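You operate a simulated robot arm through the tools that you are given. There is no shell and no other tool.

You are at the controls of a simulated robot arm. One attempt, no reset.

Task
Prove the line's stop button.
Fine: run the line, push the button in, try one jog, which must be refused, pull the button out, jog till it shows RUNS CLEAR.

The check looks at the end state, three seconds after you hand in, the way a careful person would. Anything else that was tipped, shoved, dropped, spilled or broken makes it a failure.

Robot
A 6-joint arm with a four-finger gripper, fixed in place. Base frame: the origin is at the foot of the arm, x ahead of it, y to its left, z up. Lengths are in mm, angles in rad, forces in N, time in s.
With the tool pointing down near the work surface it reaches from about 460 to 920 mm from the base axis. Its first joint turns from -2.897 to 2.897 rad. Payload 3.43 kg.
The tool frame sits at the grasp point between the pads (the TCP): z along the fingers, y along the line on which they close. The tips reach 30 mm beyond it. The gripper opens to 120 mm. The gripper's body begins 85 mm behind the TCP.
Orientation is that of the tool frame in the base frame, as [roll, pitch, yaw] about the fixed x, y, z axes, in that order (R = Rz(yaw) Ry(pitch) Rx(roll)). With the fingers straight down and closing along the base's y, the tool's x points along the base's -x, its y along +y and its z along -z.

Tools
- The arm moves only by the tool step_arm. Its argument "commands" is a list of rows, each a list of 7 numbers: the opening in per cent of the stroke, from 0 (shut) to 100 (fully open), then the shift along the tool's x, y, z in mm, then the turn, a rotation vector about the tool's x, y, z in rad. In form: [[jaw, tx, ty, tz, ax, ay, az], ...]. A call has 1 to 20 rows; each row is the pose to reach, as a shift and turn from the pose commanded when the call began, along the tool's axes at that moment. Rows are played at 5 a second. More than 50 mm and 0.15 rad between two rows, or a gripper value outside its range, and nothing of the call is played. Where a pose cannot be reached the arm comes as near as it can. A force on the tool above 60 N (or 10 N above the force at the start of the call, whichever is more), or a blocked arm, ends the call early, and 0.2 s more pass. Each finger halts on what it meets, pressing with about 25 N; the grip force reading is that of the motor and also rises with nothing between the fingers. The clock runs only during rows and for 0.2 s after the last one: add rows that repeat a pose to give the fingers time. The reply holds the time, the measured pose of the TCP, the force on the tool along the base axes, the opening and the grip force, in the units named above and with some noise, with the torque about the TCP (base axes, N m) and any sound that the robot's microphone picked up.
- Cameras (640 x 400 px; columns grow to the right, rows downward): "scene" is fixed at [219.9, -650.4, 1476.3]; the picture's right is [0.72, -0.69, 0.00], its down [-0.57, -0.59, -0.57] and it looks along [0.40, 0.42, -0.82] (base axes); focal length 214 px, centre (320, 200). "wrist" rides on the gripper at [71, -17, -120] in the tool frame; the picture's right is [0.23, 0.97, 0.00], its down [-0.81, 0.19, -0.55] and it looks along [-0.54, 0.13, 0.83] (tool axes); focal length 275 px, centre (320, 200). There is no depth. A picture from a camera that has moved, and an enlarged one, comes with that camera's place and axes in the base frame and with its lens.
- grab_frame(camera): a new picture of that camera. It takes no simulated time.
- slide_trunk(by): slides the trunk up (or, below 0, down) by that many mm; the arm rides with it, the base frame stays. It gives what a move gives, with no picture.
- enlarge(camera, box): a new picture of the part [left, top, right, bottom] of that camera's present view, enlarged. It takes no simulated time.
- close_job(): hands the job in; it is judged then, once.

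Places have to be worked out from the pictures, the camera data and where the tool is seen. Open the gripper and draw the arm clear of the work before you hand the job in, unless the task says otherwise.

The tools are called by a JSON object that holds its "method" and its "body". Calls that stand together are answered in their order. step_arm: Moves the arm, as the interface text tells. Its arguments: {"type":"object","properties":{"commands":{"type":"array"}},"required":["commands"]} The other tools are called the same way: slide_trunk (by) slides the trunk up or down; grab_frame (camera) takes a picture; enlarge (camera, box) takes an enlarged picture of a part of a camera's view; close_job () hands the job in.

At the start:

```text
clock: 0.0
tcp_pos: [492.8, -145.1, 1208.4]
orientation: [3.142, 0.0, -3.141]
force: [0.2, 0.4, 0.4]
wrist_torque: [-0.04, 0.0, -0.02]
finger_gap: 120.1
grip_force: 0.1
trunk travel left (down, up): [-225.0, 315.0]
```

scene: 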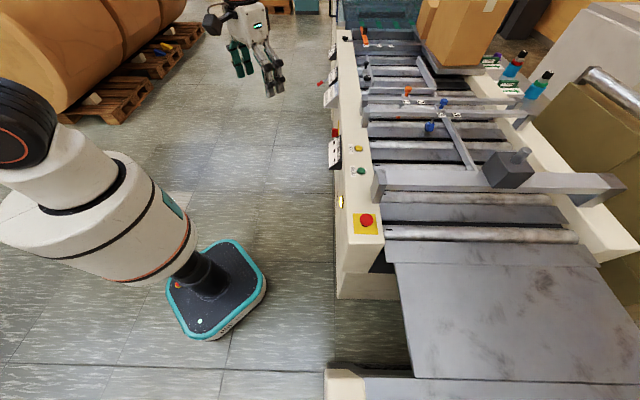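
wrist: 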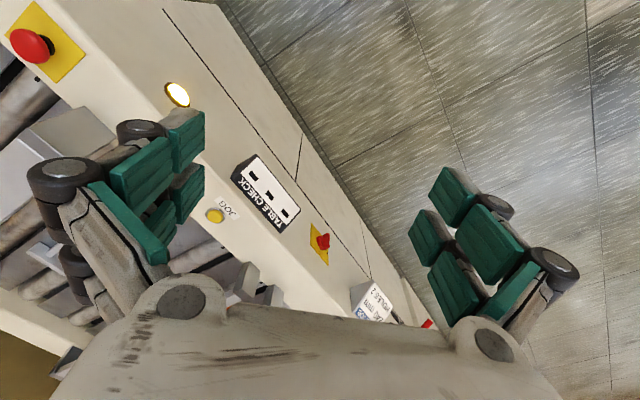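

I start by looking closer at the machine's controls from both cameras before moving anything.

{"method": "enlarge", "body": {"camera": "scene", "box": [310, 100, 430, 250]}}

{"method": "enlarge", "body": {"camera": "scene", "box": [310, 0, 560, 150]}}

{"method": "enlarge", "body": {"camera": "wrist", "box": [150, 60, 450, 340]}}

{"method": "enlarge", "body": {"camera": "wrist", "box": [0, 0, 240, 150]}}

```text
2.67 times, centred on (370, 175) of scene
camera zoom: at [219.9, -650.4, 1476.3], right [0.72, -0.69, 0.0], down [-0.57, -0.59, -0.57], along [0.4, 0.42, -0.82], focal length 572 px, centre (187, 267)
```

zoom: 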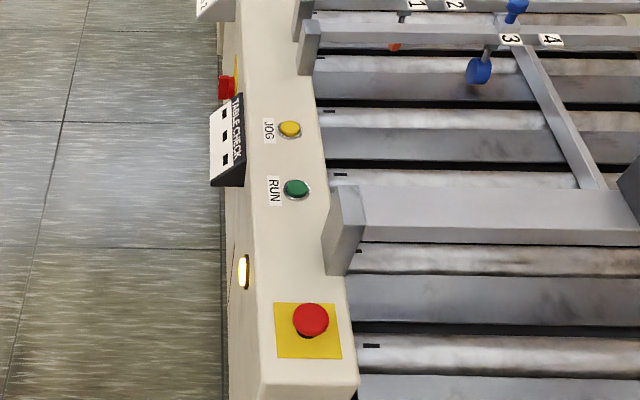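

```text
2.56 times, centred on (435, 75) of scene
camera zoom: at [219.9, -650.4, 1476.3], right [0.72, -0.69, 0.0], down [-0.57, -0.59, -0.57], along [0.4, 0.42, -0.82], focal length 549 px, centre (26, 520)
```

zoom: 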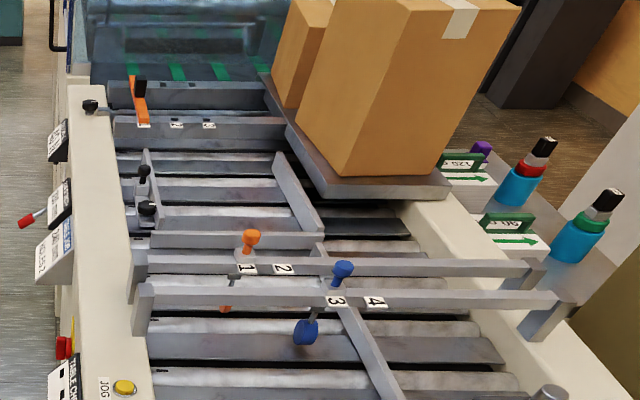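

```text
1.43 times, centred on (300, 200) of wrist
camera zoom: at [421.0, -161.1, 1330.6], right [-0.23, 0.97, 0.0], down [0.81, 0.19, 0.55], along [0.54, 0.13, -0.83], focal length 393 px, centre (349, 200)
```

zoom: 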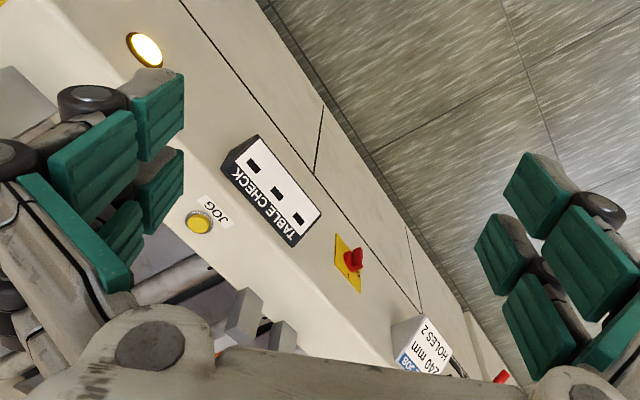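

```text
2.67 times, centred on (120, 75) of wrist
camera zoom: at [421.0, -161.1, 1330.6], right [-0.23, 0.97, 0.0], down [0.81, 0.19, 0.55], along [0.54, 0.13, -0.83], focal length 734 px, centre (853, 533)
```

zoom: 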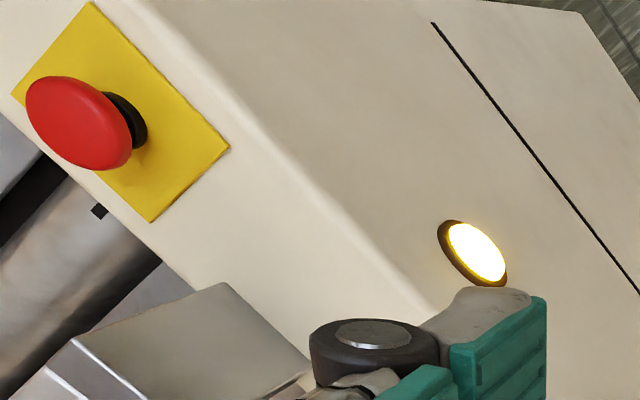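

The e-stop mushroom triangulates to about [537,-513,925], RUN about [699,-364,~905], JOG about [779,-283,905]; the machine's long axis runs about 45° in base xy. I turn the tool 45° so the closing line follows the machine edge, staying high, and look again.

{"method": "step_arm", "body": {"commands": [[100, -15, -15, 0, 0, 0, 0.131], [100, -30, -30, 0, 0, 0, 0.262], [100, -45, -45, 0, 0, 0, 0.393], [100, -60, -60, 0, 0, 0, 0.524], [100, -75, -75, 0, 0, 0, 0.655], [100, -90, -90, 0, 0, 0, 0.785], [100, -90, -90, 0, 0, 0, 0.785]]}}

{"method": "grab_frame", "body": {"camera": "wrist"}}

{"method": "grab_frame", "body": {"camera": "scene"}}

```text
clock: 1.6
tcp_pos: [582.5, -234.7, 1209.4]
orientation: [-3.141, 0.0, 2.355]
force: [-1.6, -0.5, 1.1]
wrist_torque: [0.0, 0.01, 0.0]
finger_gap: 120.3
grip_force: 0.1
trunk travel left (down, up): [-225.0, 315.0]
```

```text
taken
camera wrist: at [519.8, -196.4, 1330.9], right [0.53, 0.85, 0.0], down [0.71, -0.44, 0.55], along [0.47, -0.29, -0.83], focal length 275 px, centre (320, 200)
```

wrist: 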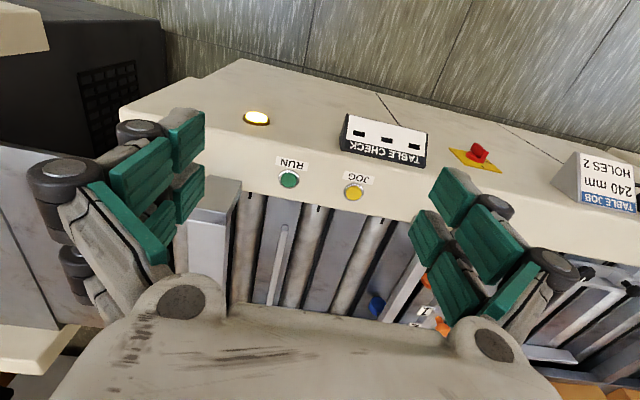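

```text
taken
```

scene: 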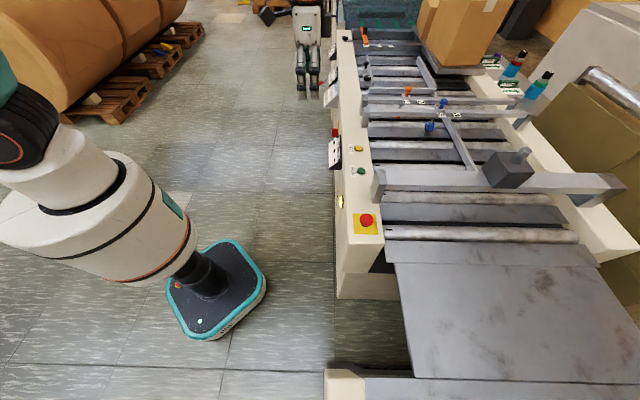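

The controls are now legible upright-ish in the wrist view. I enlarge the TABLE CHECK panel, the buttons and the second red device.

{"method": "enlarge", "body": {"camera": "wrist", "box": [230, 90, 450, 220]}}

{"method": "enlarge", "body": {"camera": "wrist", "box": [430, 120, 640, 250]}}

{"method": "enlarge", "body": {"camera": "scene", "box": [325, 130, 395, 245]}}

{"method": "enlarge", "body": {"camera": "scene", "box": [320, 30, 400, 160]}}

```text
2.91 times, centred on (340, 155) of wrist
camera zoom: at [519.8, -196.4, 1330.9], right [0.53, 0.85, 0.0], down [0.71, -0.44, 0.55], along [0.47, -0.29, -0.83], focal length 801 px, centre (262, 331)
```

zoom: 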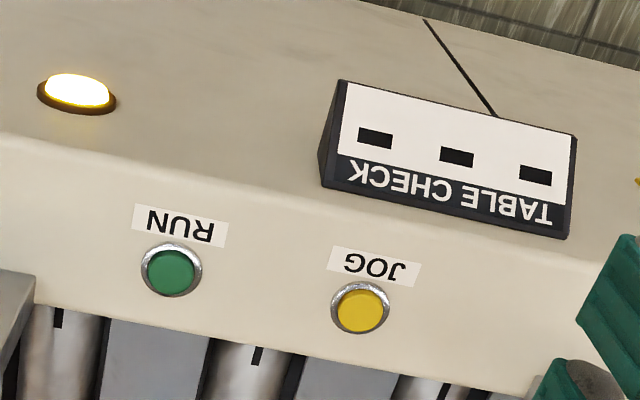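

```text
3.05 times, centred on (535, 185) of wrist
camera zoom: at [519.8, -196.4, 1330.9], right [0.53, 0.85, 0.0], down [0.71, -0.44, 0.55], along [0.47, -0.29, -0.83], focal length 839 px, centre (-335, 246)
```

zoom: 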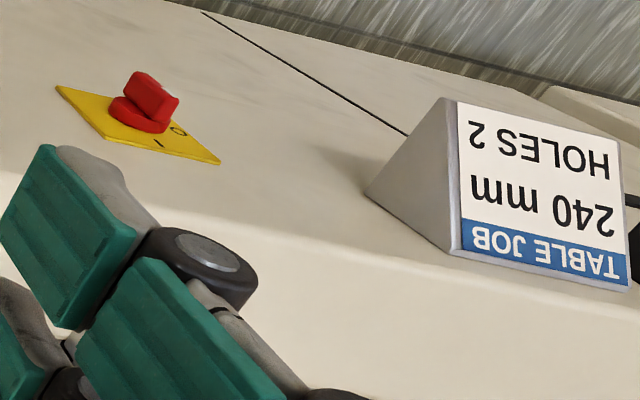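

```text
3.48 times, centred on (360, 188) of scene
camera zoom: at [219.9, -650.4, 1476.3], right [0.72, -0.69, 0.0], down [-0.57, -0.59, -0.57], along [0.4, 0.42, -0.82], focal length 746 px, centre (181, 244)
```

zoom: 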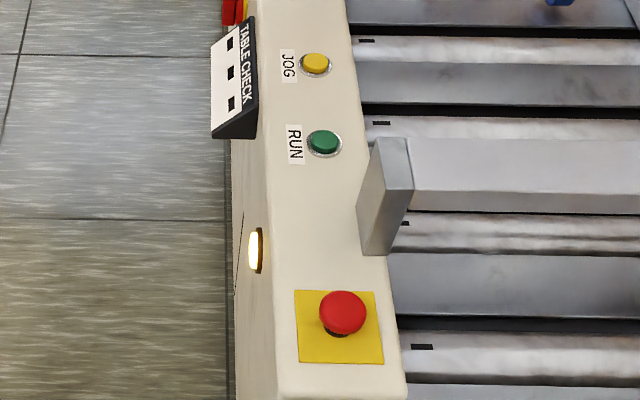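

```text
3.08 times, centred on (360, 95) of scene
camera zoom: at [219.9, -650.4, 1476.3], right [0.72, -0.69, 0.0], down [-0.57, -0.59, -0.57], along [0.4, 0.42, -0.82], focal length 660 px, centre (197, 523)
```

zoom: 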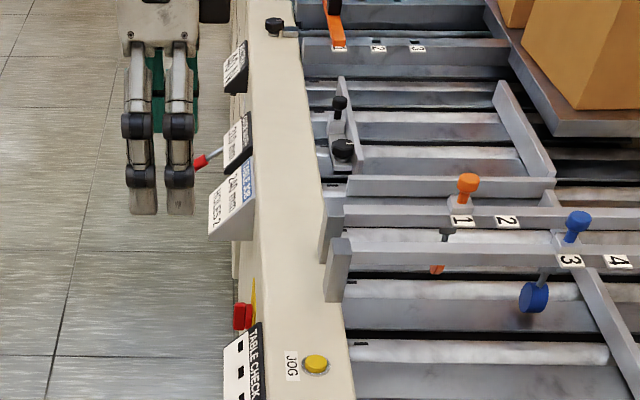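

The red device on the front face is an O/I rotary main switch, which I leave alone; the stop button is the mushroom on the yellow plate. RUN is at about [693,-367.5,907] and JOG at about [779.5,-284,905]. I shut the fingers and move to roughly 100 mm above RUN to re-measure.

{"method": "step_arm", "body": {"commands": [[60, -22, -2, 0, 0, 0, 0], [20, -52, -5, 20, 0, 0, 0], [0, -82, -8, 50, 0, 0, 0], [0, -112, -10, 85, 0, 0, 0], [0, -142, -13, 120, 0, 0, 0], [0, -162, -15, 150, 0, 0, 0], [0, -172, -15.5, 168, 0, 0, 0], [0, -172, -15.5, 168, 0, 0, 0]]}}

{"method": "grab_frame", "body": {"camera": "wrist"}}

{"method": "grab_frame", "body": {"camera": "scene"}}

```text
clock: 3.4
tcp_pos: [692.8, -365.2, 1040.1]
orientation: [-3.141, 0.0, 2.355]
force: [-0.4, 0.0, -0.2]
wrist_torque: [-0.01, 0.02, -0.01]
finger_gap: 0.0
grip_force: 24.8
trunk travel left (down, up): [-225.0, 315.0]
```

```text
taken
camera wrist: at [630.4, -326.9, 1162.5], right [0.53, 0.85, 0.0], down [0.71, -0.44, 0.55], along [0.47, -0.29, -0.83], focal length 275 px, centre (320, 200)
```

wrist: 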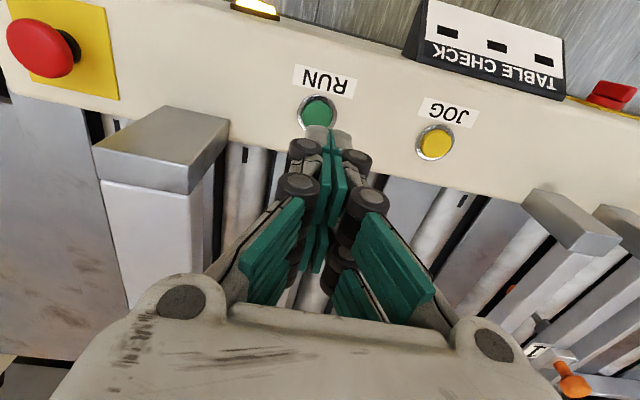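

```text
taken
```

scene: 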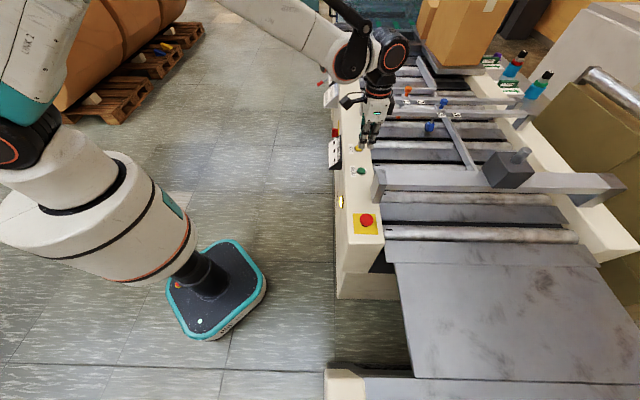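

RUN re-measures at about [691–693,-367,907], directly beneath the closed fingers. I descend to tips about 20 mm above the button and check.

{"method": "step_arm", "body": {"commands": [[0, 0, 0, 30, 0, 0, 0], [0, 0, 0, 60, 0, 0, 0], [0, 0, 0, 80, 0, 0, 0], [0, 0, 0, 80, 0, 0, 0]]}}

{"method": "grab_frame", "body": {"camera": "wrist"}}

{"method": "enlarge", "body": {"camera": "scene", "box": [325, 110, 415, 200]}}

```text
clock: 4.4
tcp_pos: [693.0, -366.2, 961.7]
orientation: [3.14, 0.0, 2.356]
force: [0.5, -0.2, 0.1]
wrist_torque: [-0.02, 0.02, 0.02]
finger_gap: 0.0
grip_force: 25.2
trunk travel left (down, up): [-225.0, 315.0]
```

```text
taken
camera wrist: at [629.8, -328.4, 1082.9], right [0.53, 0.85, 0.0], down [0.71, -0.44, 0.55], along [0.47, -0.29, -0.83], focal length 275 px, centre (320, 200)
```

wrist: 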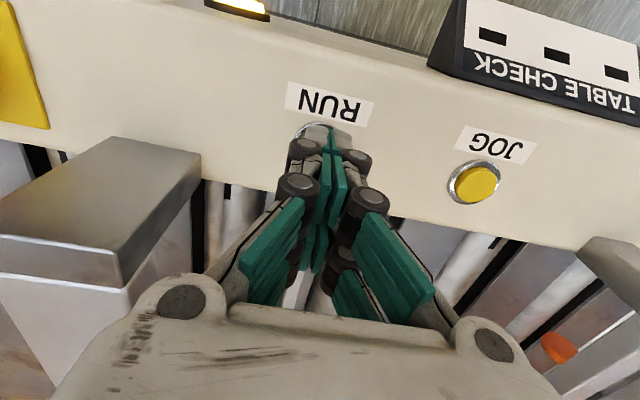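

```text
4.44 times, centred on (370, 155) of scene
camera zoom: at [219.9, -650.4, 1476.3], right [0.72, -0.69, 0.0], down [-0.57, -0.59, -0.57], along [0.4, 0.42, -0.82], focal length 953 px, centre (98, 400)
```

zoom: 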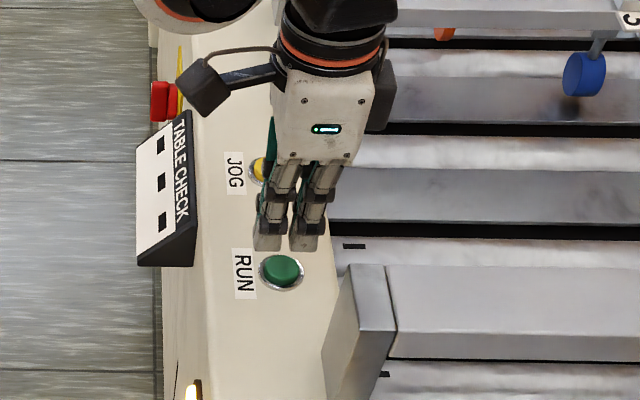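

The fingers look aligned with RUN in both views, but I want to see the tip against the button rim more exactly before pressing.

{"method": "enlarge", "body": {"camera": "wrist", "box": [260, 90, 400, 210]}}

{"method": "enlarge", "body": {"camera": "scene", "box": [345, 125, 395, 185]}}

```text
3.33 times, centred on (330, 150) of wrist
camera zoom: at [629.8, -328.4, 1082.9], right [0.53, 0.85, 0.0], down [0.71, -0.44, 0.55], along [0.47, -0.29, -0.83], focal length 918 px, centre (287, 367)
```

zoom: 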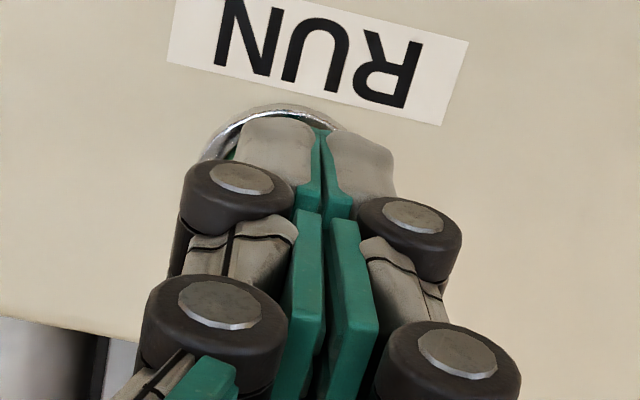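

```text
6.67 times, centred on (370, 155) of scene
camera zoom: at [219.9, -650.4, 1476.3], right [0.72, -0.69, 0.0], down [-0.57, -0.59, -0.57], along [0.4, 0.42, -0.82], focal length 1430 px, centre (-13, 500)
```

zoom: 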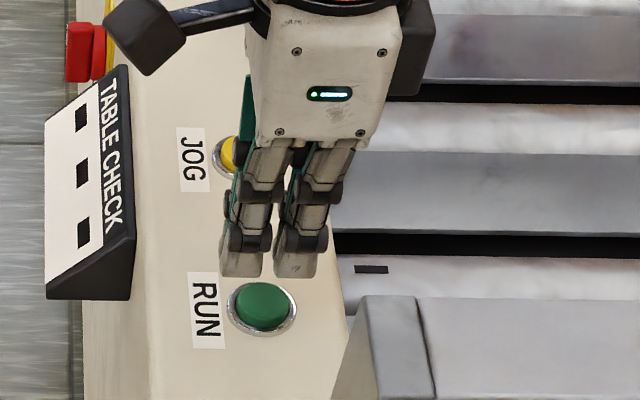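

Each finger turns out to be a pair of prongs (about 50 mm wide overall with a thin gap on the tool axis), and RUN sits within ~2 mm of the tool axis. I come down in small steps with a 2 mm trim along -y tool to feel the button.

{"method": "step_arm", "body": {"commands": [[0, 0, -2, 5, 0, 0, 0], [0, 0, -2, 9, 0, 0, 0], [0, 0, -2, 12, 0, 0, 0], [0, 0, -2, 14, 0, 0, 0], [0, 0, -2, 16, 0, 0, 0]]}}

{"method": "enlarge", "body": {"camera": "scene", "box": [345, 125, 395, 185]}}

```text
clock: 5.6
tcp_pos: [692.0, -368.3, 944.2]
orientation: [3.14, -0.001, 2.357]
force: [0.3, 0.8, -0.1]
wrist_torque: [0.01, -0.01, 0.0]
finger_gap: 0.0
grip_force: 25.0
trunk travel left (down, up): [-225.0, 315.0]
```

```text
6.67 times, centred on (370, 155) of scene
camera zoom: at [219.9, -650.4, 1476.3], right [0.72, -0.69, 0.0], down [-0.57, -0.59, -0.57], along [0.4, 0.42, -0.82], focal length 1430 px, centre (-13, 500)
```

zoom: 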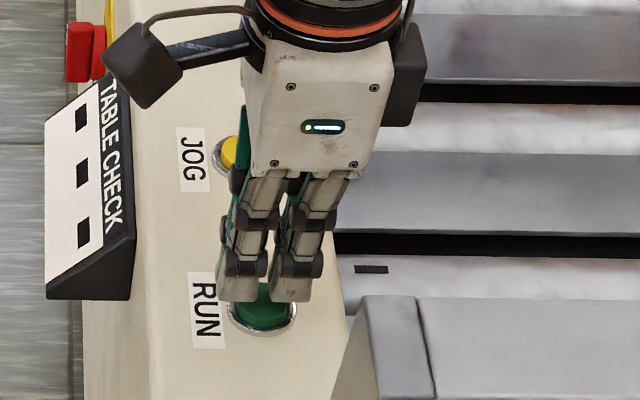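

No contact yet, tips a few mm above the cap. I keep stepping down 1–2 mm at a time.

{"method": "step_arm", "body": {"commands": [[0, 0, 0, 2, 0, 0, 0], [0, 0, 0, 4, 0, 0, 0], [0, 0, 0, 5, 0, 0, 0], [0, 0, 0, 6, 0, 0, 0]]}}

{"method": "enlarge", "body": {"camera": "scene", "box": [345, 125, 395, 185]}}

```text
clock: 6.6
tcp_pos: [691.0, -367.1, 939.5]
orientation: [-3.14, -0.001, 2.357]
force: [-0.3, 0.6, -0.4]
wrist_torque: [0.01, 0.0, -0.04]
finger_gap: 0.3
grip_force: 24.5
trunk travel left (down, up): [-225.0, 315.0]
```

```text
6.67 times, centred on (370, 155) of scene
camera zoom: at [219.9, -650.4, 1476.3], right [0.72, -0.69, 0.0], down [-0.57, -0.59, -0.57], along [0.4, 0.42, -0.82], focal length 1430 px, centre (-13, 500)
```

zoom: 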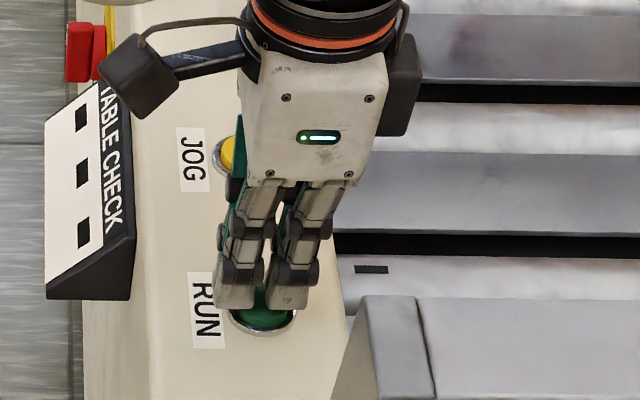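

Still no force with tips near z 909. Continuing in 1 mm rows.

{"method": "step_arm", "body": {"commands": [[0, 0, 0, 1, 0, 0, 0], [0, 0, 0, 2, 0, 0, 0], [0, 0, 0, 3, 0, 0, 0]]}}

{"method": "enlarge", "body": {"camera": "wrist", "box": [260, 60, 400, 210]}}

```text
clock: 7.4
tcp_pos: [690.9, -368.0, 938.2]
orientation: [-3.141, 0.001, 2.355]
force: [-0.4, -0.2, -0.6]
wrist_torque: [0.05, 0.02, 0.01]
finger_gap: 0.1
grip_force: 24.8
trunk travel left (down, up): [-225.0, 315.0]
```

```text
2.67 times, centred on (330, 135) of wrist
camera zoom: at [628.5, -330.3, 1058.5], right [0.53, 0.85, 0.0], down [0.71, -0.44, 0.55], along [0.47, -0.29, -0.83], focal length 734 px, centre (293, 373)
```

zoom: 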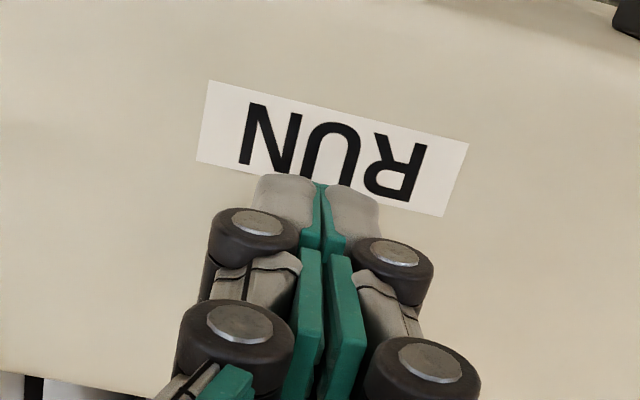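

The TCP reads about 938, tips about 908; force is still near zero. I go on another 3 mm with a hold.

{"method": "step_arm", "body": {"commands": [[0, 0, 0, 1, 0, 0, 0], [0, 0, 0, 2, 0, 0, 0], [0, 0, 0, 3, 0, 0, 0], [0, 0, 0, 3, 0, 0, 0]]}}

{"method": "enlarge", "body": {"camera": "scene", "box": [345, 125, 395, 185]}}

```text
clock: 8.4
tcp_pos: [690.3, -368.9, 932.3]
orientation: [3.142, -0.002, 2.357]
force: [-0.1, -0.1, 0.7]
wrist_torque: [-0.01, 0.05, -0.02]
finger_gap: 5.8
grip_force: 33.4
trunk travel left (down, up): [-225.0, 315.0]
heard: click
```

```text
6.67 times, centred on (370, 155) of scene
camera zoom: at [219.9, -650.4, 1476.3], right [0.72, -0.69, 0.0], down [-0.57, -0.59, -0.57], along [0.4, 0.42, -0.82], focal length 1430 px, centre (-13, 500)
```

zoom: 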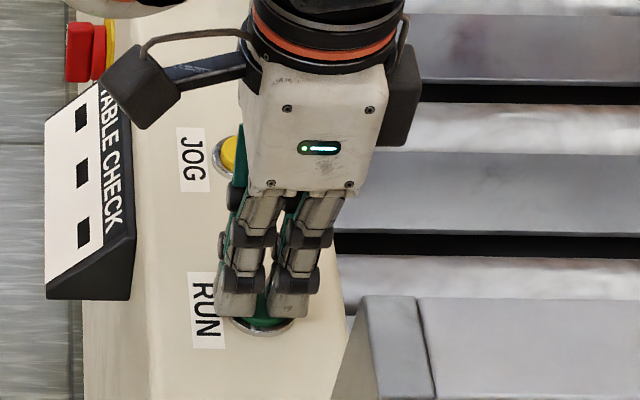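

A click was heard at TCP z about 932: RUN has been pressed. I lift straight up and look at what the machine shows.

{"method": "step_arm", "body": {"commands": [[0, 0, 0, -10, 0, 0, 0], [0, 0, 0, -40, 0, 0, 0], [0, 0, 0, -70, 0, 0, 0], [0, 0, 0, -70, 0, 0, 0]]}}

{"method": "grab_frame", "body": {"camera": "wrist"}}

{"method": "grab_frame", "body": {"camera": "scene"}}

{"method": "enlarge", "body": {"camera": "scene", "box": [325, 120, 395, 245]}}

```text
clock: 9.4
tcp_pos: [692.2, -370.5, 1003.0]
orientation: [-3.141, -0.001, 2.357]
force: [0.2, -0.1, -0.5]
wrist_torque: [0.01, -0.03, 0.0]
finger_gap: 0.0
grip_force: 33.2
trunk travel left (down, up): [-225.0, 315.0]
```

```text
taken
camera wrist: at [628.8, -331.9, 1125.2], right [0.53, 0.85, 0.0], down [0.71, -0.44, 0.55], along [0.47, -0.29, -0.83], focal length 275 px, centre (320, 200)
```

wrist: 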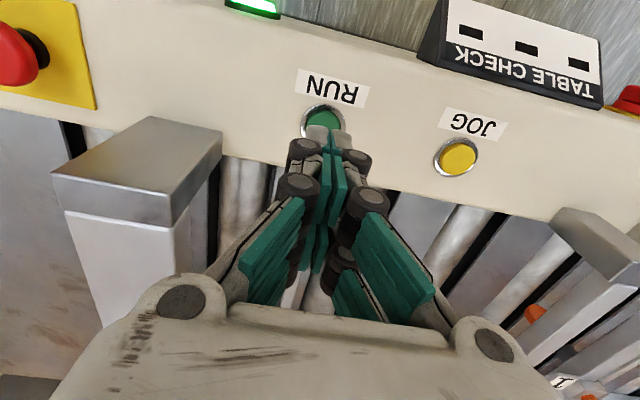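

```text
taken
```

scene: 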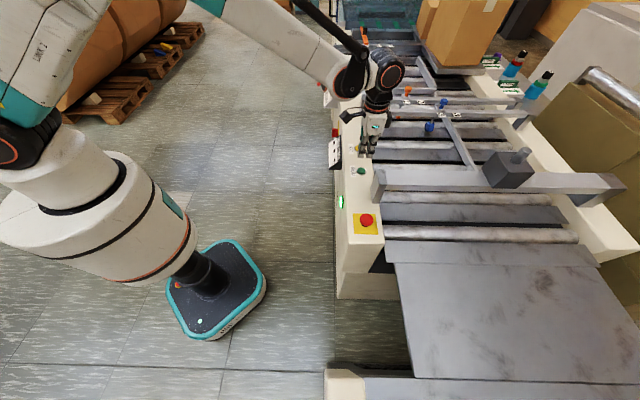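

```text
3.20 times, centred on (360, 182) of scene
camera zoom: at [219.9, -650.4, 1476.3], right [0.72, -0.69, 0.0], down [-0.57, -0.59, -0.57], along [0.4, 0.42, -0.82], focal length 686 px, centre (192, 256)
```

zoom: 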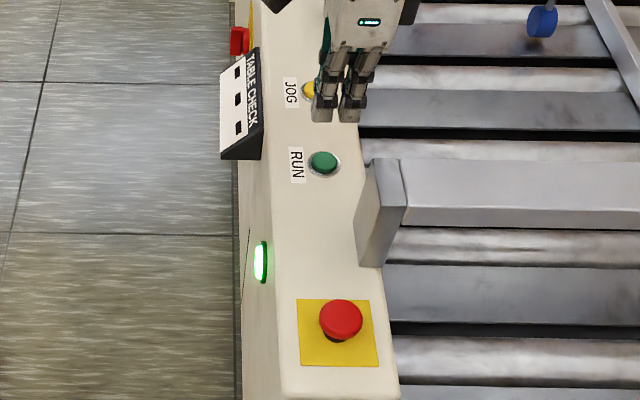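

The front lamp has turned from white to green: the line is running. Next the stop button: I estimate its cap at [538,-517,928], so I raise to z≈1090 to clear the gray fence bar and travel along -u to above it, fingers still shut.

{"method": "step_arm", "body": {"commands": [[0, 0, 0, -45, 0, 0, 0], [0, 0, -10, -88, 0, 0, 0], [0, 1, -50, -88, 0, 0, 0], [0, 2, -95, -88, 0, 0, 0], [0, 3, -140, -88, 0, 0, 0], [0, 4, -180, -88, 0, 0, 0], [0, 4, -213, -88, 0, 0, 0], [0, 4, -213, -88, 0, 0, 0]]}}

{"method": "grab_frame", "body": {"camera": "wrist"}}

{"method": "enlarge", "body": {"camera": "scene", "box": [325, 150, 415, 245]}}

```text
clock: 11.2
tcp_pos: [536.9, -515.3, 1093.4]
orientation: [3.14, 0.001, 2.356]
force: [-0.3, 1.0, 0.1]
wrist_torque: [-0.04, -0.02, 0.0]
finger_gap: 0.0
grip_force: 33.9
trunk travel left (down, up): [-225.0, 315.0]
```

```text
taken
camera wrist: at [474.8, -477.1, 1214.2], right [0.52, 0.85, 0.0], down [0.71, -0.44, 0.55], along [0.47, -0.29, -0.83], focal length 275 px, centre (320, 200)
```

wrist: 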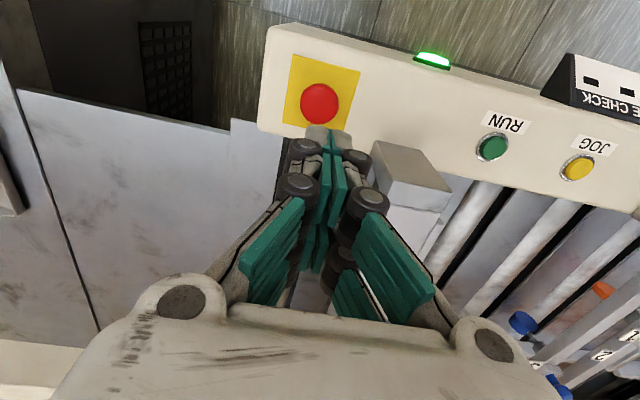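

```text
4.21 times, centred on (370, 198) of scene
camera zoom: at [219.9, -650.4, 1476.3], right [0.72, -0.69, 0.0], down [-0.57, -0.59, -0.57], along [0.4, 0.42, -0.82], focal length 903 px, centre (110, 210)
```

zoom: 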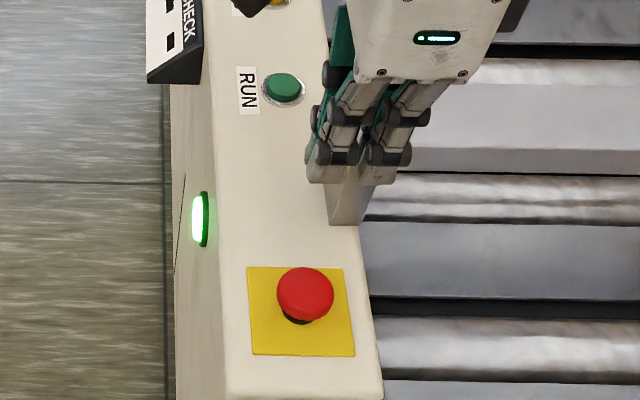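

Both cameras agree on the cap at [537,-517,928], right below the tool. I check the height of the nearby gray bar end, since the open gripper must later fit beside it.

{"method": "enlarge", "body": {"camera": "wrist", "box": [260, 30, 480, 230]}}

{"method": "enlarge", "body": {"camera": "scene", "box": [350, 140, 440, 245]}}

```text
2.00 times, centred on (370, 130) of wrist
camera zoom: at [474.8, -477.1, 1214.2], right [0.52, 0.85, 0.0], down [0.71, -0.44, 0.55], along [0.47, -0.29, -0.83], focal length 551 px, centre (220, 340)
```

zoom: 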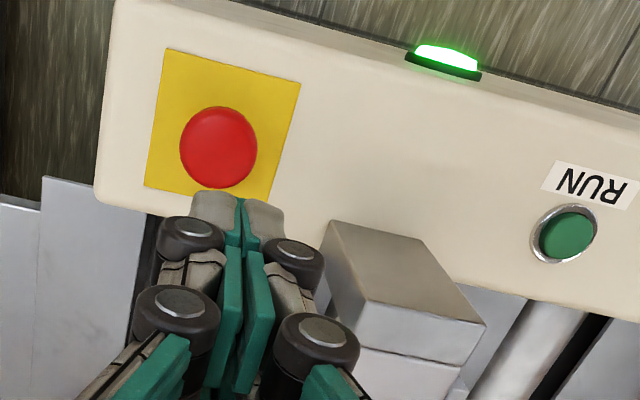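

```text
3.81 times, centred on (395, 192) of scene
camera zoom: at [219.9, -650.4, 1476.3], right [0.72, -0.69, 0.0], down [-0.57, -0.59, -0.57], along [0.4, 0.42, -0.82], focal length 817 px, centre (34, 229)
```

zoom: 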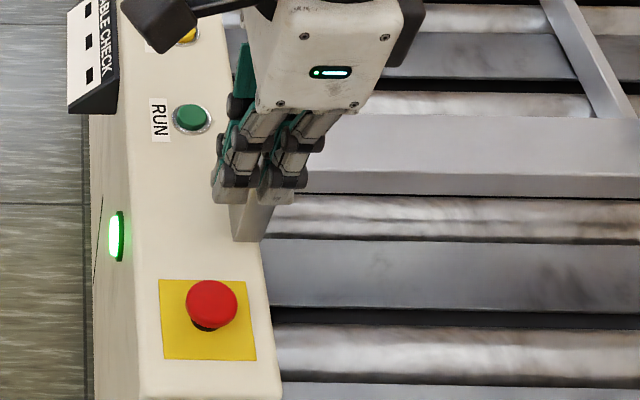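

The bar end is a block about 77 mm away along the machine, up to z≈1000, so there's room. I come down over the stop button to tips about 20 mm above the cap.

{"method": "step_arm", "body": {"commands": [[0, 0, 0, 40, 0, 0, 0], [0, 0, 0, 80, 0, 0, 0], [0, 0, 0, 110, 0, 0, 0], [0, 0, 0, 110, 0, 0, 0]]}}

{"method": "enlarge", "body": {"camera": "wrist", "box": [230, 60, 430, 210]}}

{"method": "enlarge", "body": {"camera": "scene", "box": [340, 165, 410, 240]}}

```text
clock: 12.2
tcp_pos: [536.3, -512.7, 980.6]
orientation: [-3.141, 0.001, 2.355]
force: [0.4, -0.5, -0.2]
wrist_torque: [0.02, -0.01, 0.0]
finger_gap: 0.1
grip_force: 33.4
trunk travel left (down, up): [-225.0, 315.0]
```

```text
2.67 times, centred on (330, 135) of wrist
camera zoom: at [474.7, -474.7, 1101.8], right [0.53, 0.85, 0.0], down [0.71, -0.44, 0.55], along [0.47, -0.29, -0.83], focal length 734 px, centre (293, 373)
```

zoom: 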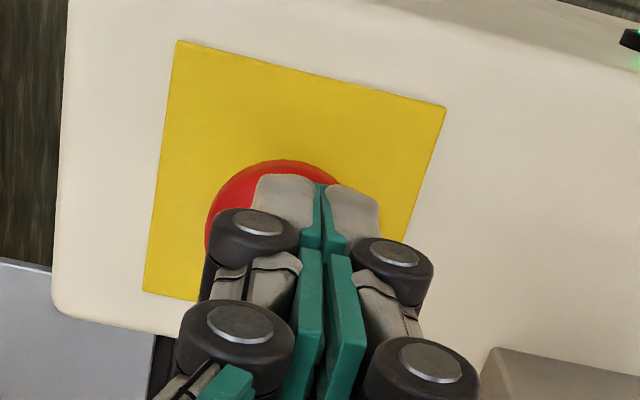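

```text
5.33 times, centred on (375, 202) of scene
camera zoom: at [219.9, -650.4, 1476.3], right [0.72, -0.69, 0.0], down [-0.57, -0.59, -0.57], along [0.4, 0.42, -0.82], focal length 1144 px, centre (27, 187)
```

zoom: 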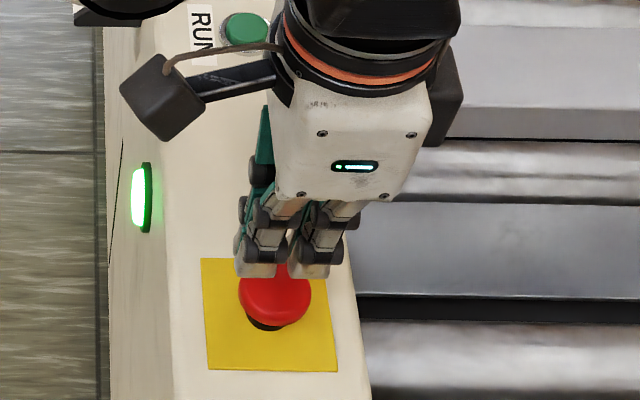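

Alignment over the cap is within ~2–3 mm in both views. I press down in small steps, watching for force and sound.

{"method": "step_arm", "body": {"commands": [[0, 0, 0, 5, 0, 0, 0], [0, 0, 0, 10, 0, 0, 0], [0, 0, 0, 13, 0, 0, 0], [0, 0, 0, 16, 0, 0, 0], [0, 0, 0, 18, 0, 0, 0], [0, 0, 0, 18, 0, 0, 0]]}}

{"method": "enlarge", "body": {"camera": "scene", "box": [340, 165, 410, 240]}}

```text
clock: 13.6
tcp_pos: [538.6, -515.0, 962.7]
orientation: [-3.14, 0.001, 2.355]
force: [0.1, 0.4, 0.2]
wrist_torque: [0.0, -0.03, -0.02]
finger_gap: 0.0
grip_force: 33.1
trunk travel left (down, up): [-225.0, 315.0]
```

```text
5.33 times, centred on (375, 202) of scene
camera zoom: at [219.9, -650.4, 1476.3], right [0.72, -0.69, 0.0], down [-0.57, -0.59, -0.57], along [0.4, 0.42, -0.82], focal length 1144 px, centre (27, 187)
```

zoom: 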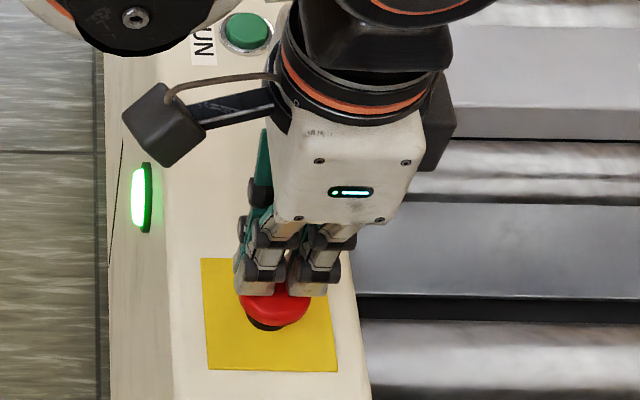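

Tips at z≈932, nearly at the cap top, no force yet. I press on in 2 mm rows.

{"method": "step_arm", "body": {"commands": [[0, 0, 0, 2, 0, 0, 0], [0, 0, 0, 4, 0, 0, 0], [0, 0, 0, 6, 0, 0, 0], [0, 0, 0, 6, 0, 0, 0]]}}

{"method": "enlarge", "body": {"camera": "scene", "box": [340, 165, 410, 240]}}

```text
clock: 14.6
tcp_pos: [538.4, -515.9, 957.0]
orientation: [-3.141, -0.001, 2.356]
force: [0.3, 0.6, -0.7]
wrist_torque: [-0.01, 0.02, 0.01]
finger_gap: 0.0
grip_force: 33.2
trunk travel left (down, up): [-225.0, 315.0]
```

```text
5.33 times, centred on (375, 202) of scene
camera zoom: at [219.9, -650.4, 1476.3], right [0.72, -0.69, 0.0], down [-0.57, -0.59, -0.57], along [0.4, 0.42, -0.82], focal length 1144 px, centre (27, 187)
```

zoom: 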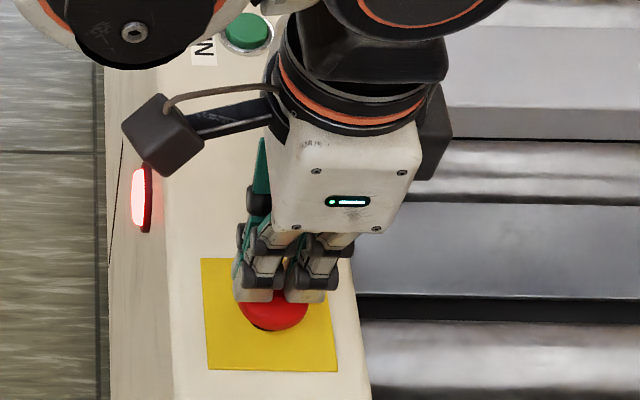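

The lamp has gone red and the cap is visibly lower. I lift off and check that the button stays latched in.

{"method": "step_arm", "body": {"commands": [[0, 0, 0, -10, 0, 0, 0], [0, 0, 0, -50, 0, 0, 0], [0, 0, 0, -90, 0, 0, 0], [0, 0, 0, -130, 0, 0, 0], [0, 0, 0, -130, 0, 0, 0]]}}

{"method": "grab_frame", "body": {"camera": "wrist"}}

{"method": "enlarge", "body": {"camera": "scene", "box": [325, 130, 415, 245]}}

```text
clock: 15.8
tcp_pos: [538.7, -514.8, 1087.1]
orientation: [3.141, -0.001, 2.358]
force: [-0.8, -0.8, -0.8]
wrist_torque: [-0.03, -0.01, -0.04]
finger_gap: 0.0
grip_force: 33.4
trunk travel left (down, up): [-225.0, 315.0]
```

```text
taken
camera wrist: at [476.6, -477.0, 1208.3], right [0.53, 0.85, 0.0], down [0.71, -0.44, 0.55], along [0.47, -0.29, -0.83], focal length 275 px, centre (320, 200)
```

wrist: 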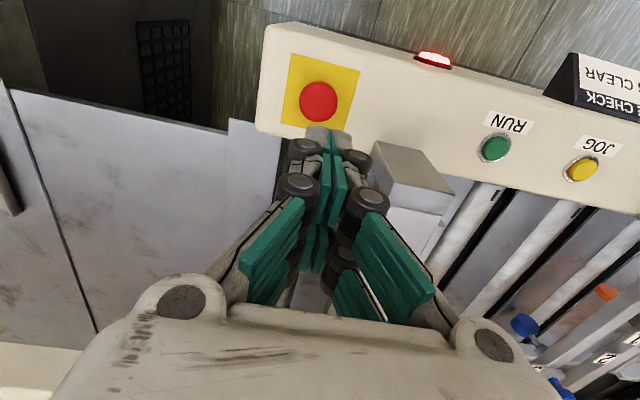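

```text
3.48 times, centred on (370, 188) of scene
camera zoom: at [219.9, -650.4, 1476.3], right [0.72, -0.69, 0.0], down [-0.57, -0.59, -0.57], along [0.4, 0.42, -0.82], focal length 746 px, centre (146, 244)
```

zoom: 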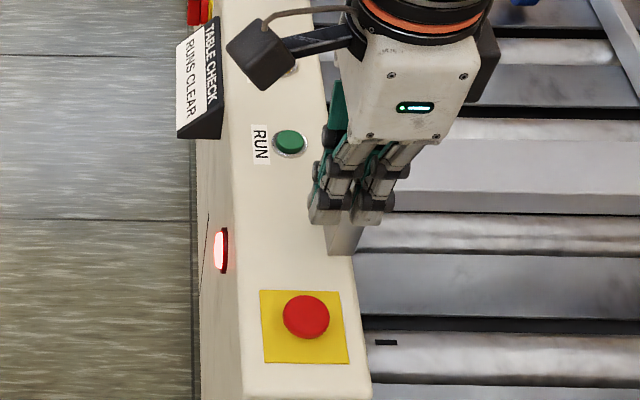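

The button stays latched (lamp red), and TABLE CHECK shows RUNS CLEAR from the run that was just stopped. Now I travel high along the panel to JOG at about [779,-285] for the single refused try.

{"method": "step_arm", "body": {"commands": [[0, 0, 20, 0, 0, 0, 0], [0, -1, 60, 0, 0, 0, 0], [0, -2, 105, 0, 0, 0, 0], [0, -3, 150, 0, 0, 0, 0], [0, -4, 195, 0, 0, 0, 0], [0, -5, 240, 0, 0, 0, 0], [0, -6, 285, 0, 0, 0, 0], [0, -6, 320, 15, 0, 0, 0], [0, -6, 334, 40, 0, 0, 0], [0, -6, 334, 40, 0, 0, 0]]}}

{"method": "grab_frame", "body": {"camera": "wrist"}}

{"method": "enlarge", "body": {"camera": "scene", "box": [325, 90, 415, 205]}}

```text
clock: 18.0
tcp_pos: [776.5, -285.1, 1044.6]
orientation: [3.141, 0.0, 2.357]
force: [0.5, -0.1, -0.3]
wrist_torque: [0.0, -0.03, 0.0]
finger_gap: 0.0
grip_force: 33.1
trunk travel left (down, up): [-225.0, 315.0]
```

```text
taken
camera wrist: at [714.4, -247.1, 1166.1], right [0.53, 0.85, 0.0], down [0.71, -0.44, 0.55], along [0.47, -0.29, -0.83], focal length 275 px, centre (320, 200)
```

wrist: 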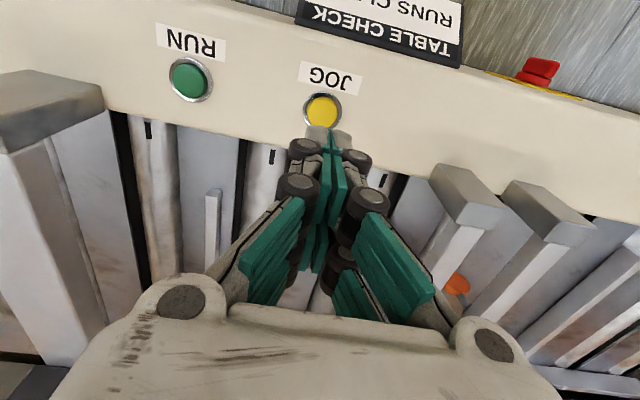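

```text
3.48 times, centred on (370, 148) of scene
camera zoom: at [219.9, -650.4, 1476.3], right [0.72, -0.69, 0.0], down [-0.57, -0.59, -0.57], along [0.4, 0.42, -0.82], focal length 746 px, centre (146, 383)
```

zoom: 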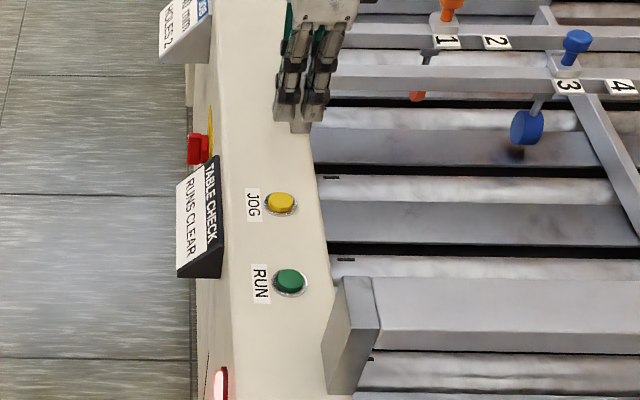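

JOG lies within ~2 mm of the tool axis, and the next bar ends are ~125 mm away. I make one single press: smooth descent to the depth at which RUN clicked, short hold.

{"method": "step_arm", "body": {"commands": [[0, 0, 0, 40, 0, 0, 0], [0, 0, 1, 80, 0, 0, 0], [0, 0, 1, 98, 0, 0, 0], [0, 0, 1, 105, 0, 0, 0], [0, 0, 1, 109, 0, 0, 0], [0, 0, 1, 112, 0, 0, 0], [0, 0, 1, 114, 0, 0, 0], [0, 0, 1, 114, 0, 0, 0]]}}

{"method": "enlarge", "body": {"camera": "scene", "box": [325, 110, 395, 210]}}

```text
clock: 19.8
tcp_pos: [780.0, -283.0, 933.1]
orientation: [3.141, 0.0, 2.356]
force: [0.8, -0.8, 2.1]
wrist_torque: [-0.03, 0.01, 0.0]
finger_gap: 6.1
grip_force: 33.5
trunk travel left (down, up): [-225.0, 315.0]
heard: click
```

```text
4.00 times, centred on (360, 160) of scene
camera zoom: at [219.9, -650.4, 1476.3], right [0.72, -0.69, 0.0], down [-0.57, -0.59, -0.57], along [0.4, 0.42, -0.82], focal length 858 px, centre (160, 360)
```

zoom: 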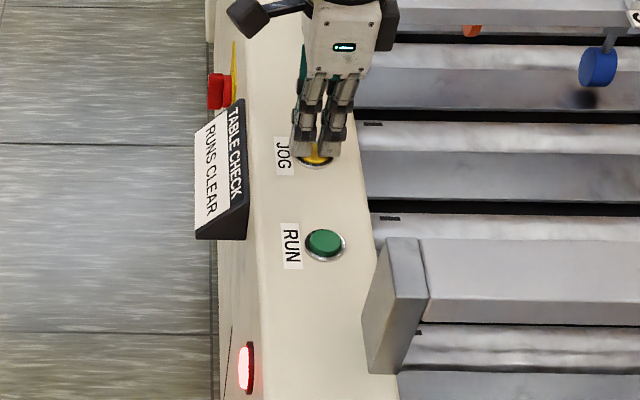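

One click heard, lamp still red and rollers unmoved: the jog was refused. I lift off JOG straight up and go to the stop button next.

{"method": "step_arm", "body": {"commands": [[0, 0, 0, -10, 0, 0, 0], [0, 0, 0, -50, 0, 0, 0], [0, 0, 0, -95, 0, 0, 0], [0, 0, 0, -140, 0, 0, 0], [0, 0, 0, -156, 0, 0, 0], [0, 0, 0, -156, 0, 0, 0]]}}

{"method": "enlarge", "body": {"camera": "scene", "box": [325, 110, 415, 245]}}

{"method": "grab_frame", "body": {"camera": "scene"}}

```text
clock: 21.2
tcp_pos: [781.9, -281.3, 1092.2]
orientation: [3.141, 0.0, 2.356]
force: [-1.4, -0.8, 0.0]
wrist_torque: [0.01, 0.02, -0.01]
finger_gap: 0.2
grip_force: 33.1
trunk travel left (down, up): [-225.0, 315.0]
```

```text
2.96 times, centred on (370, 178) of scene
camera zoom: at [219.9, -650.4, 1476.3], right [0.72, -0.69, 0.0], down [-0.57, -0.59, -0.57], along [0.4, 0.42, -0.82], focal length 636 px, centre (172, 267)
```

zoom: 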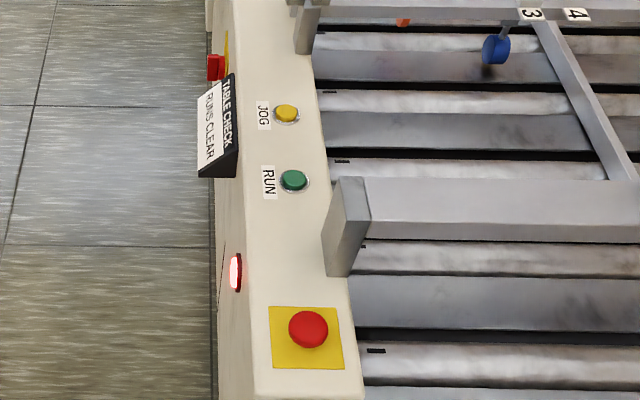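

```text
taken
```

scene: 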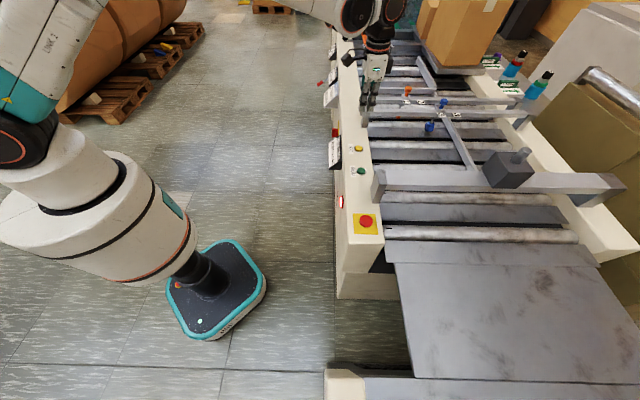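

The stop button remains in and the line is still. I open to about 80 mm while travelling high back over the stop button.

{"method": "step_arm", "body": {"commands": [[0, 0, -20, 0, 0, 0, 0], [20, 1, -60, 0, 0, 0, 0], [40, 2, -105, 0, 0, 0, 0], [67, 3, -150, 0, 0, 0, 0], [67, 4, -195, 0, 0, 0, 0], [67, 5, -240, 0, 0, 0, 0], [67, 6, -285, 0, 0, 0, 0], [67, 7, -320, 0, 0, 0, 0], [67, 7, -335.4, 0, 0, 0, 0], [67, 7, -335.4, 0, 0, 0, 0]]}}

{"method": "grab_frame", "body": {"camera": "wrist"}}

{"method": "enlarge", "body": {"camera": "scene", "box": [335, 150, 425, 245]}}

```text
clock: 23.4
tcp_pos: [536.3, -515.0, 1088.8]
orientation: [-3.141, -0.001, 2.357]
force: [0.3, 0.5, 0.0]
wrist_torque: [-0.01, -0.03, -0.01]
finger_gap: 80.6
grip_force: 0.0
trunk travel left (down, up): [-225.0, 315.0]
```

```text
taken
camera wrist: at [473.3, -477.3, 1210.7], right [0.52, 0.85, 0.0], down [0.71, -0.44, 0.55], along [0.47, -0.29, -0.83], focal length 275 px, centre (320, 200)
```

wrist: 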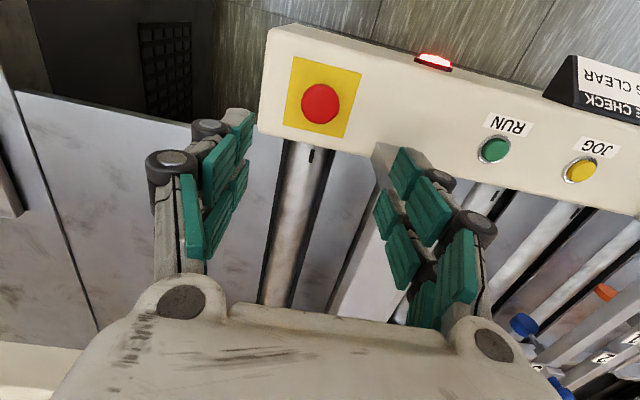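

```text
4.21 times, centred on (380, 198) of scene
camera zoom: at [219.9, -650.4, 1476.3], right [0.72, -0.69, 0.0], down [-0.57, -0.59, -0.57], along [0.4, 0.42, -0.82], focal length 903 px, centre (67, 210)
```

zoom: 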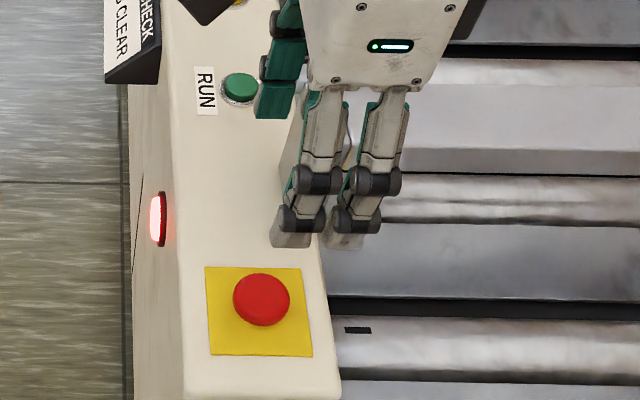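

With this orientation the finger's linkage bulge would come close to the bar block on the +u side. I rotate the gripper 90° (closing across the panel, camera toward the free end) at this safe height, then re-check.

{"method": "step_arm", "body": {"commands": [[67, 0, 0, 0, 0, 0, -0.14], [67, 0, 0, 0, 0, 0, -0.28], [67, 0, 0, 0, 0, 0, -0.42], [67, 0, 0, 0, 0, 0, -0.56], [67, 0, 0, 0, 0, 0, -0.7], [67, 0, 0, 0, 0, 0, -0.84], [67, 0, 0, 0, 0, 0, -0.98], [67, 0, 0, 0, 0, 0, -1.12], [67, 0, 0, 0, 0, 0, -1.26], [67, 0, 0, 0, 0, 0, -1.4], [67, 0, 0, 0, 0, 0, -1.5], [67, 0, 0, 0, 0, 0, -1.571], [67, 0, 0, 0, 0, 0, -1.571]]}}

{"method": "grab_frame", "body": {"camera": "wrist"}}

{"method": "grab_frame", "body": {"camera": "scene"}}

```text
clock: 26.2
tcp_pos: [537.1, -516.6, 1088.8]
orientation: [-3.141, -0.002, -2.356]
force: [-0.5, -0.2, -0.9]
wrist_torque: [0.02, -0.02, 0.01]
finger_gap: 80.5
grip_force: 0.1
trunk travel left (down, up): [-225.0, 315.0]
```

```text
taken
camera wrist: at [498.7, -578.4, 1210.1], right [-0.85, 0.52, 0.0], down [0.44, 0.71, 0.55], along [0.29, 0.47, -0.83], focal length 275 px, centre (320, 200)
```

wrist: 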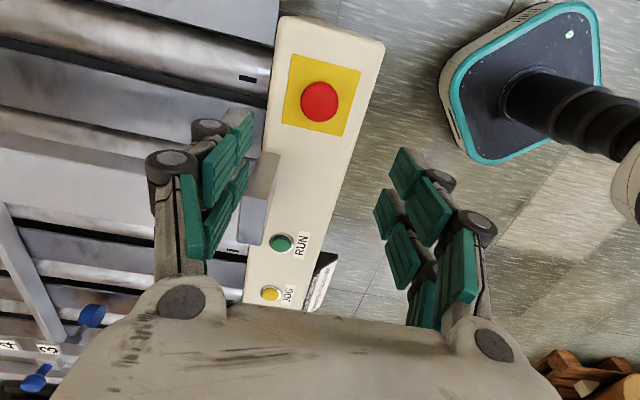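

```text
taken
```

scene: 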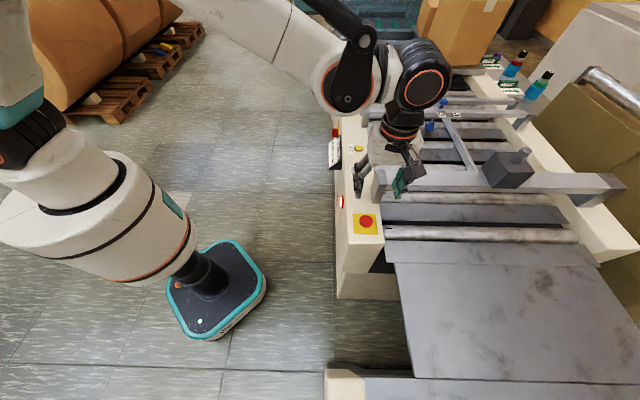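

The cap is centred under the TCP ([537.3,-517.5]) and the fingers now straddle it across the panel with free space. I descend to TCP z≈955 and inspect.

{"method": "step_arm", "body": {"commands": [[67, 0, 0, 40, 0, 0, 0], [67, 0, 0, 80, 0, 0, 0], [67, 0, 0, 115, 0, 0, 0], [67, 0, 0, 133, 0, 0, 0], [67, 0, 0, 133, 0, 0, 0]]}}

{"method": "grab_frame", "body": {"camera": "wrist"}}

{"method": "enlarge", "body": {"camera": "scene", "box": [325, 150, 425, 255]}}

```text
clock: 27.4
tcp_pos: [535.1, -517.6, 955.0]
orientation: [-3.14, 0.0, -2.355]
force: [0.7, -0.6, 0.2]
wrist_torque: [0.0, -0.03, 0.02]
finger_gap: 80.2
grip_force: 0.1
trunk travel left (down, up): [-225.0, 315.0]
```

```text
taken
camera wrist: at [497.2, -579.6, 1076.4], right [-0.85, 0.52, 0.0], down [0.44, 0.71, 0.55], along [0.29, 0.47, -0.83], focal length 275 px, centre (320, 200)
```

wrist: 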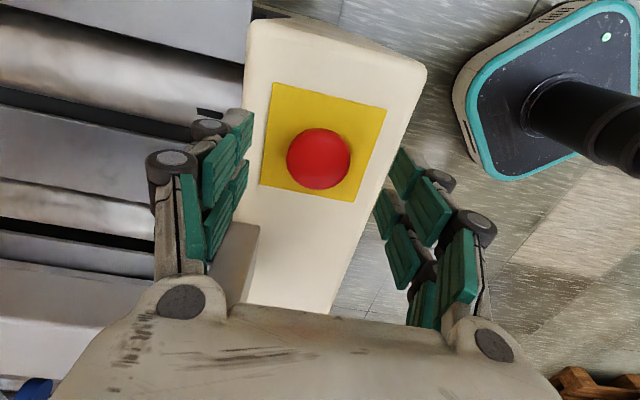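

```text
3.81 times, centred on (375, 202) of scene
camera zoom: at [219.9, -650.4, 1476.3], right [0.72, -0.69, 0.0], down [-0.57, -0.59, -0.57], along [0.4, 0.42, -0.82], focal length 817 px, centre (110, 190)
```

zoom: 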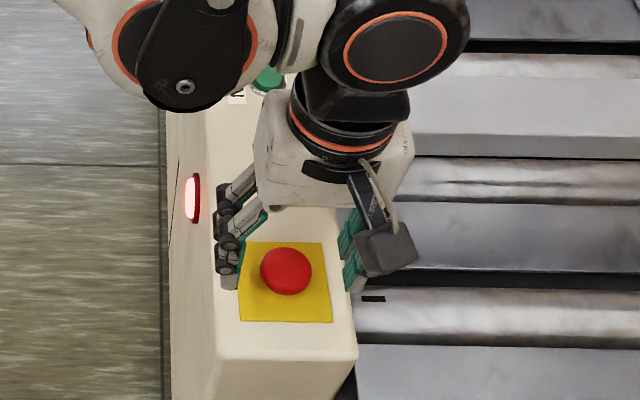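

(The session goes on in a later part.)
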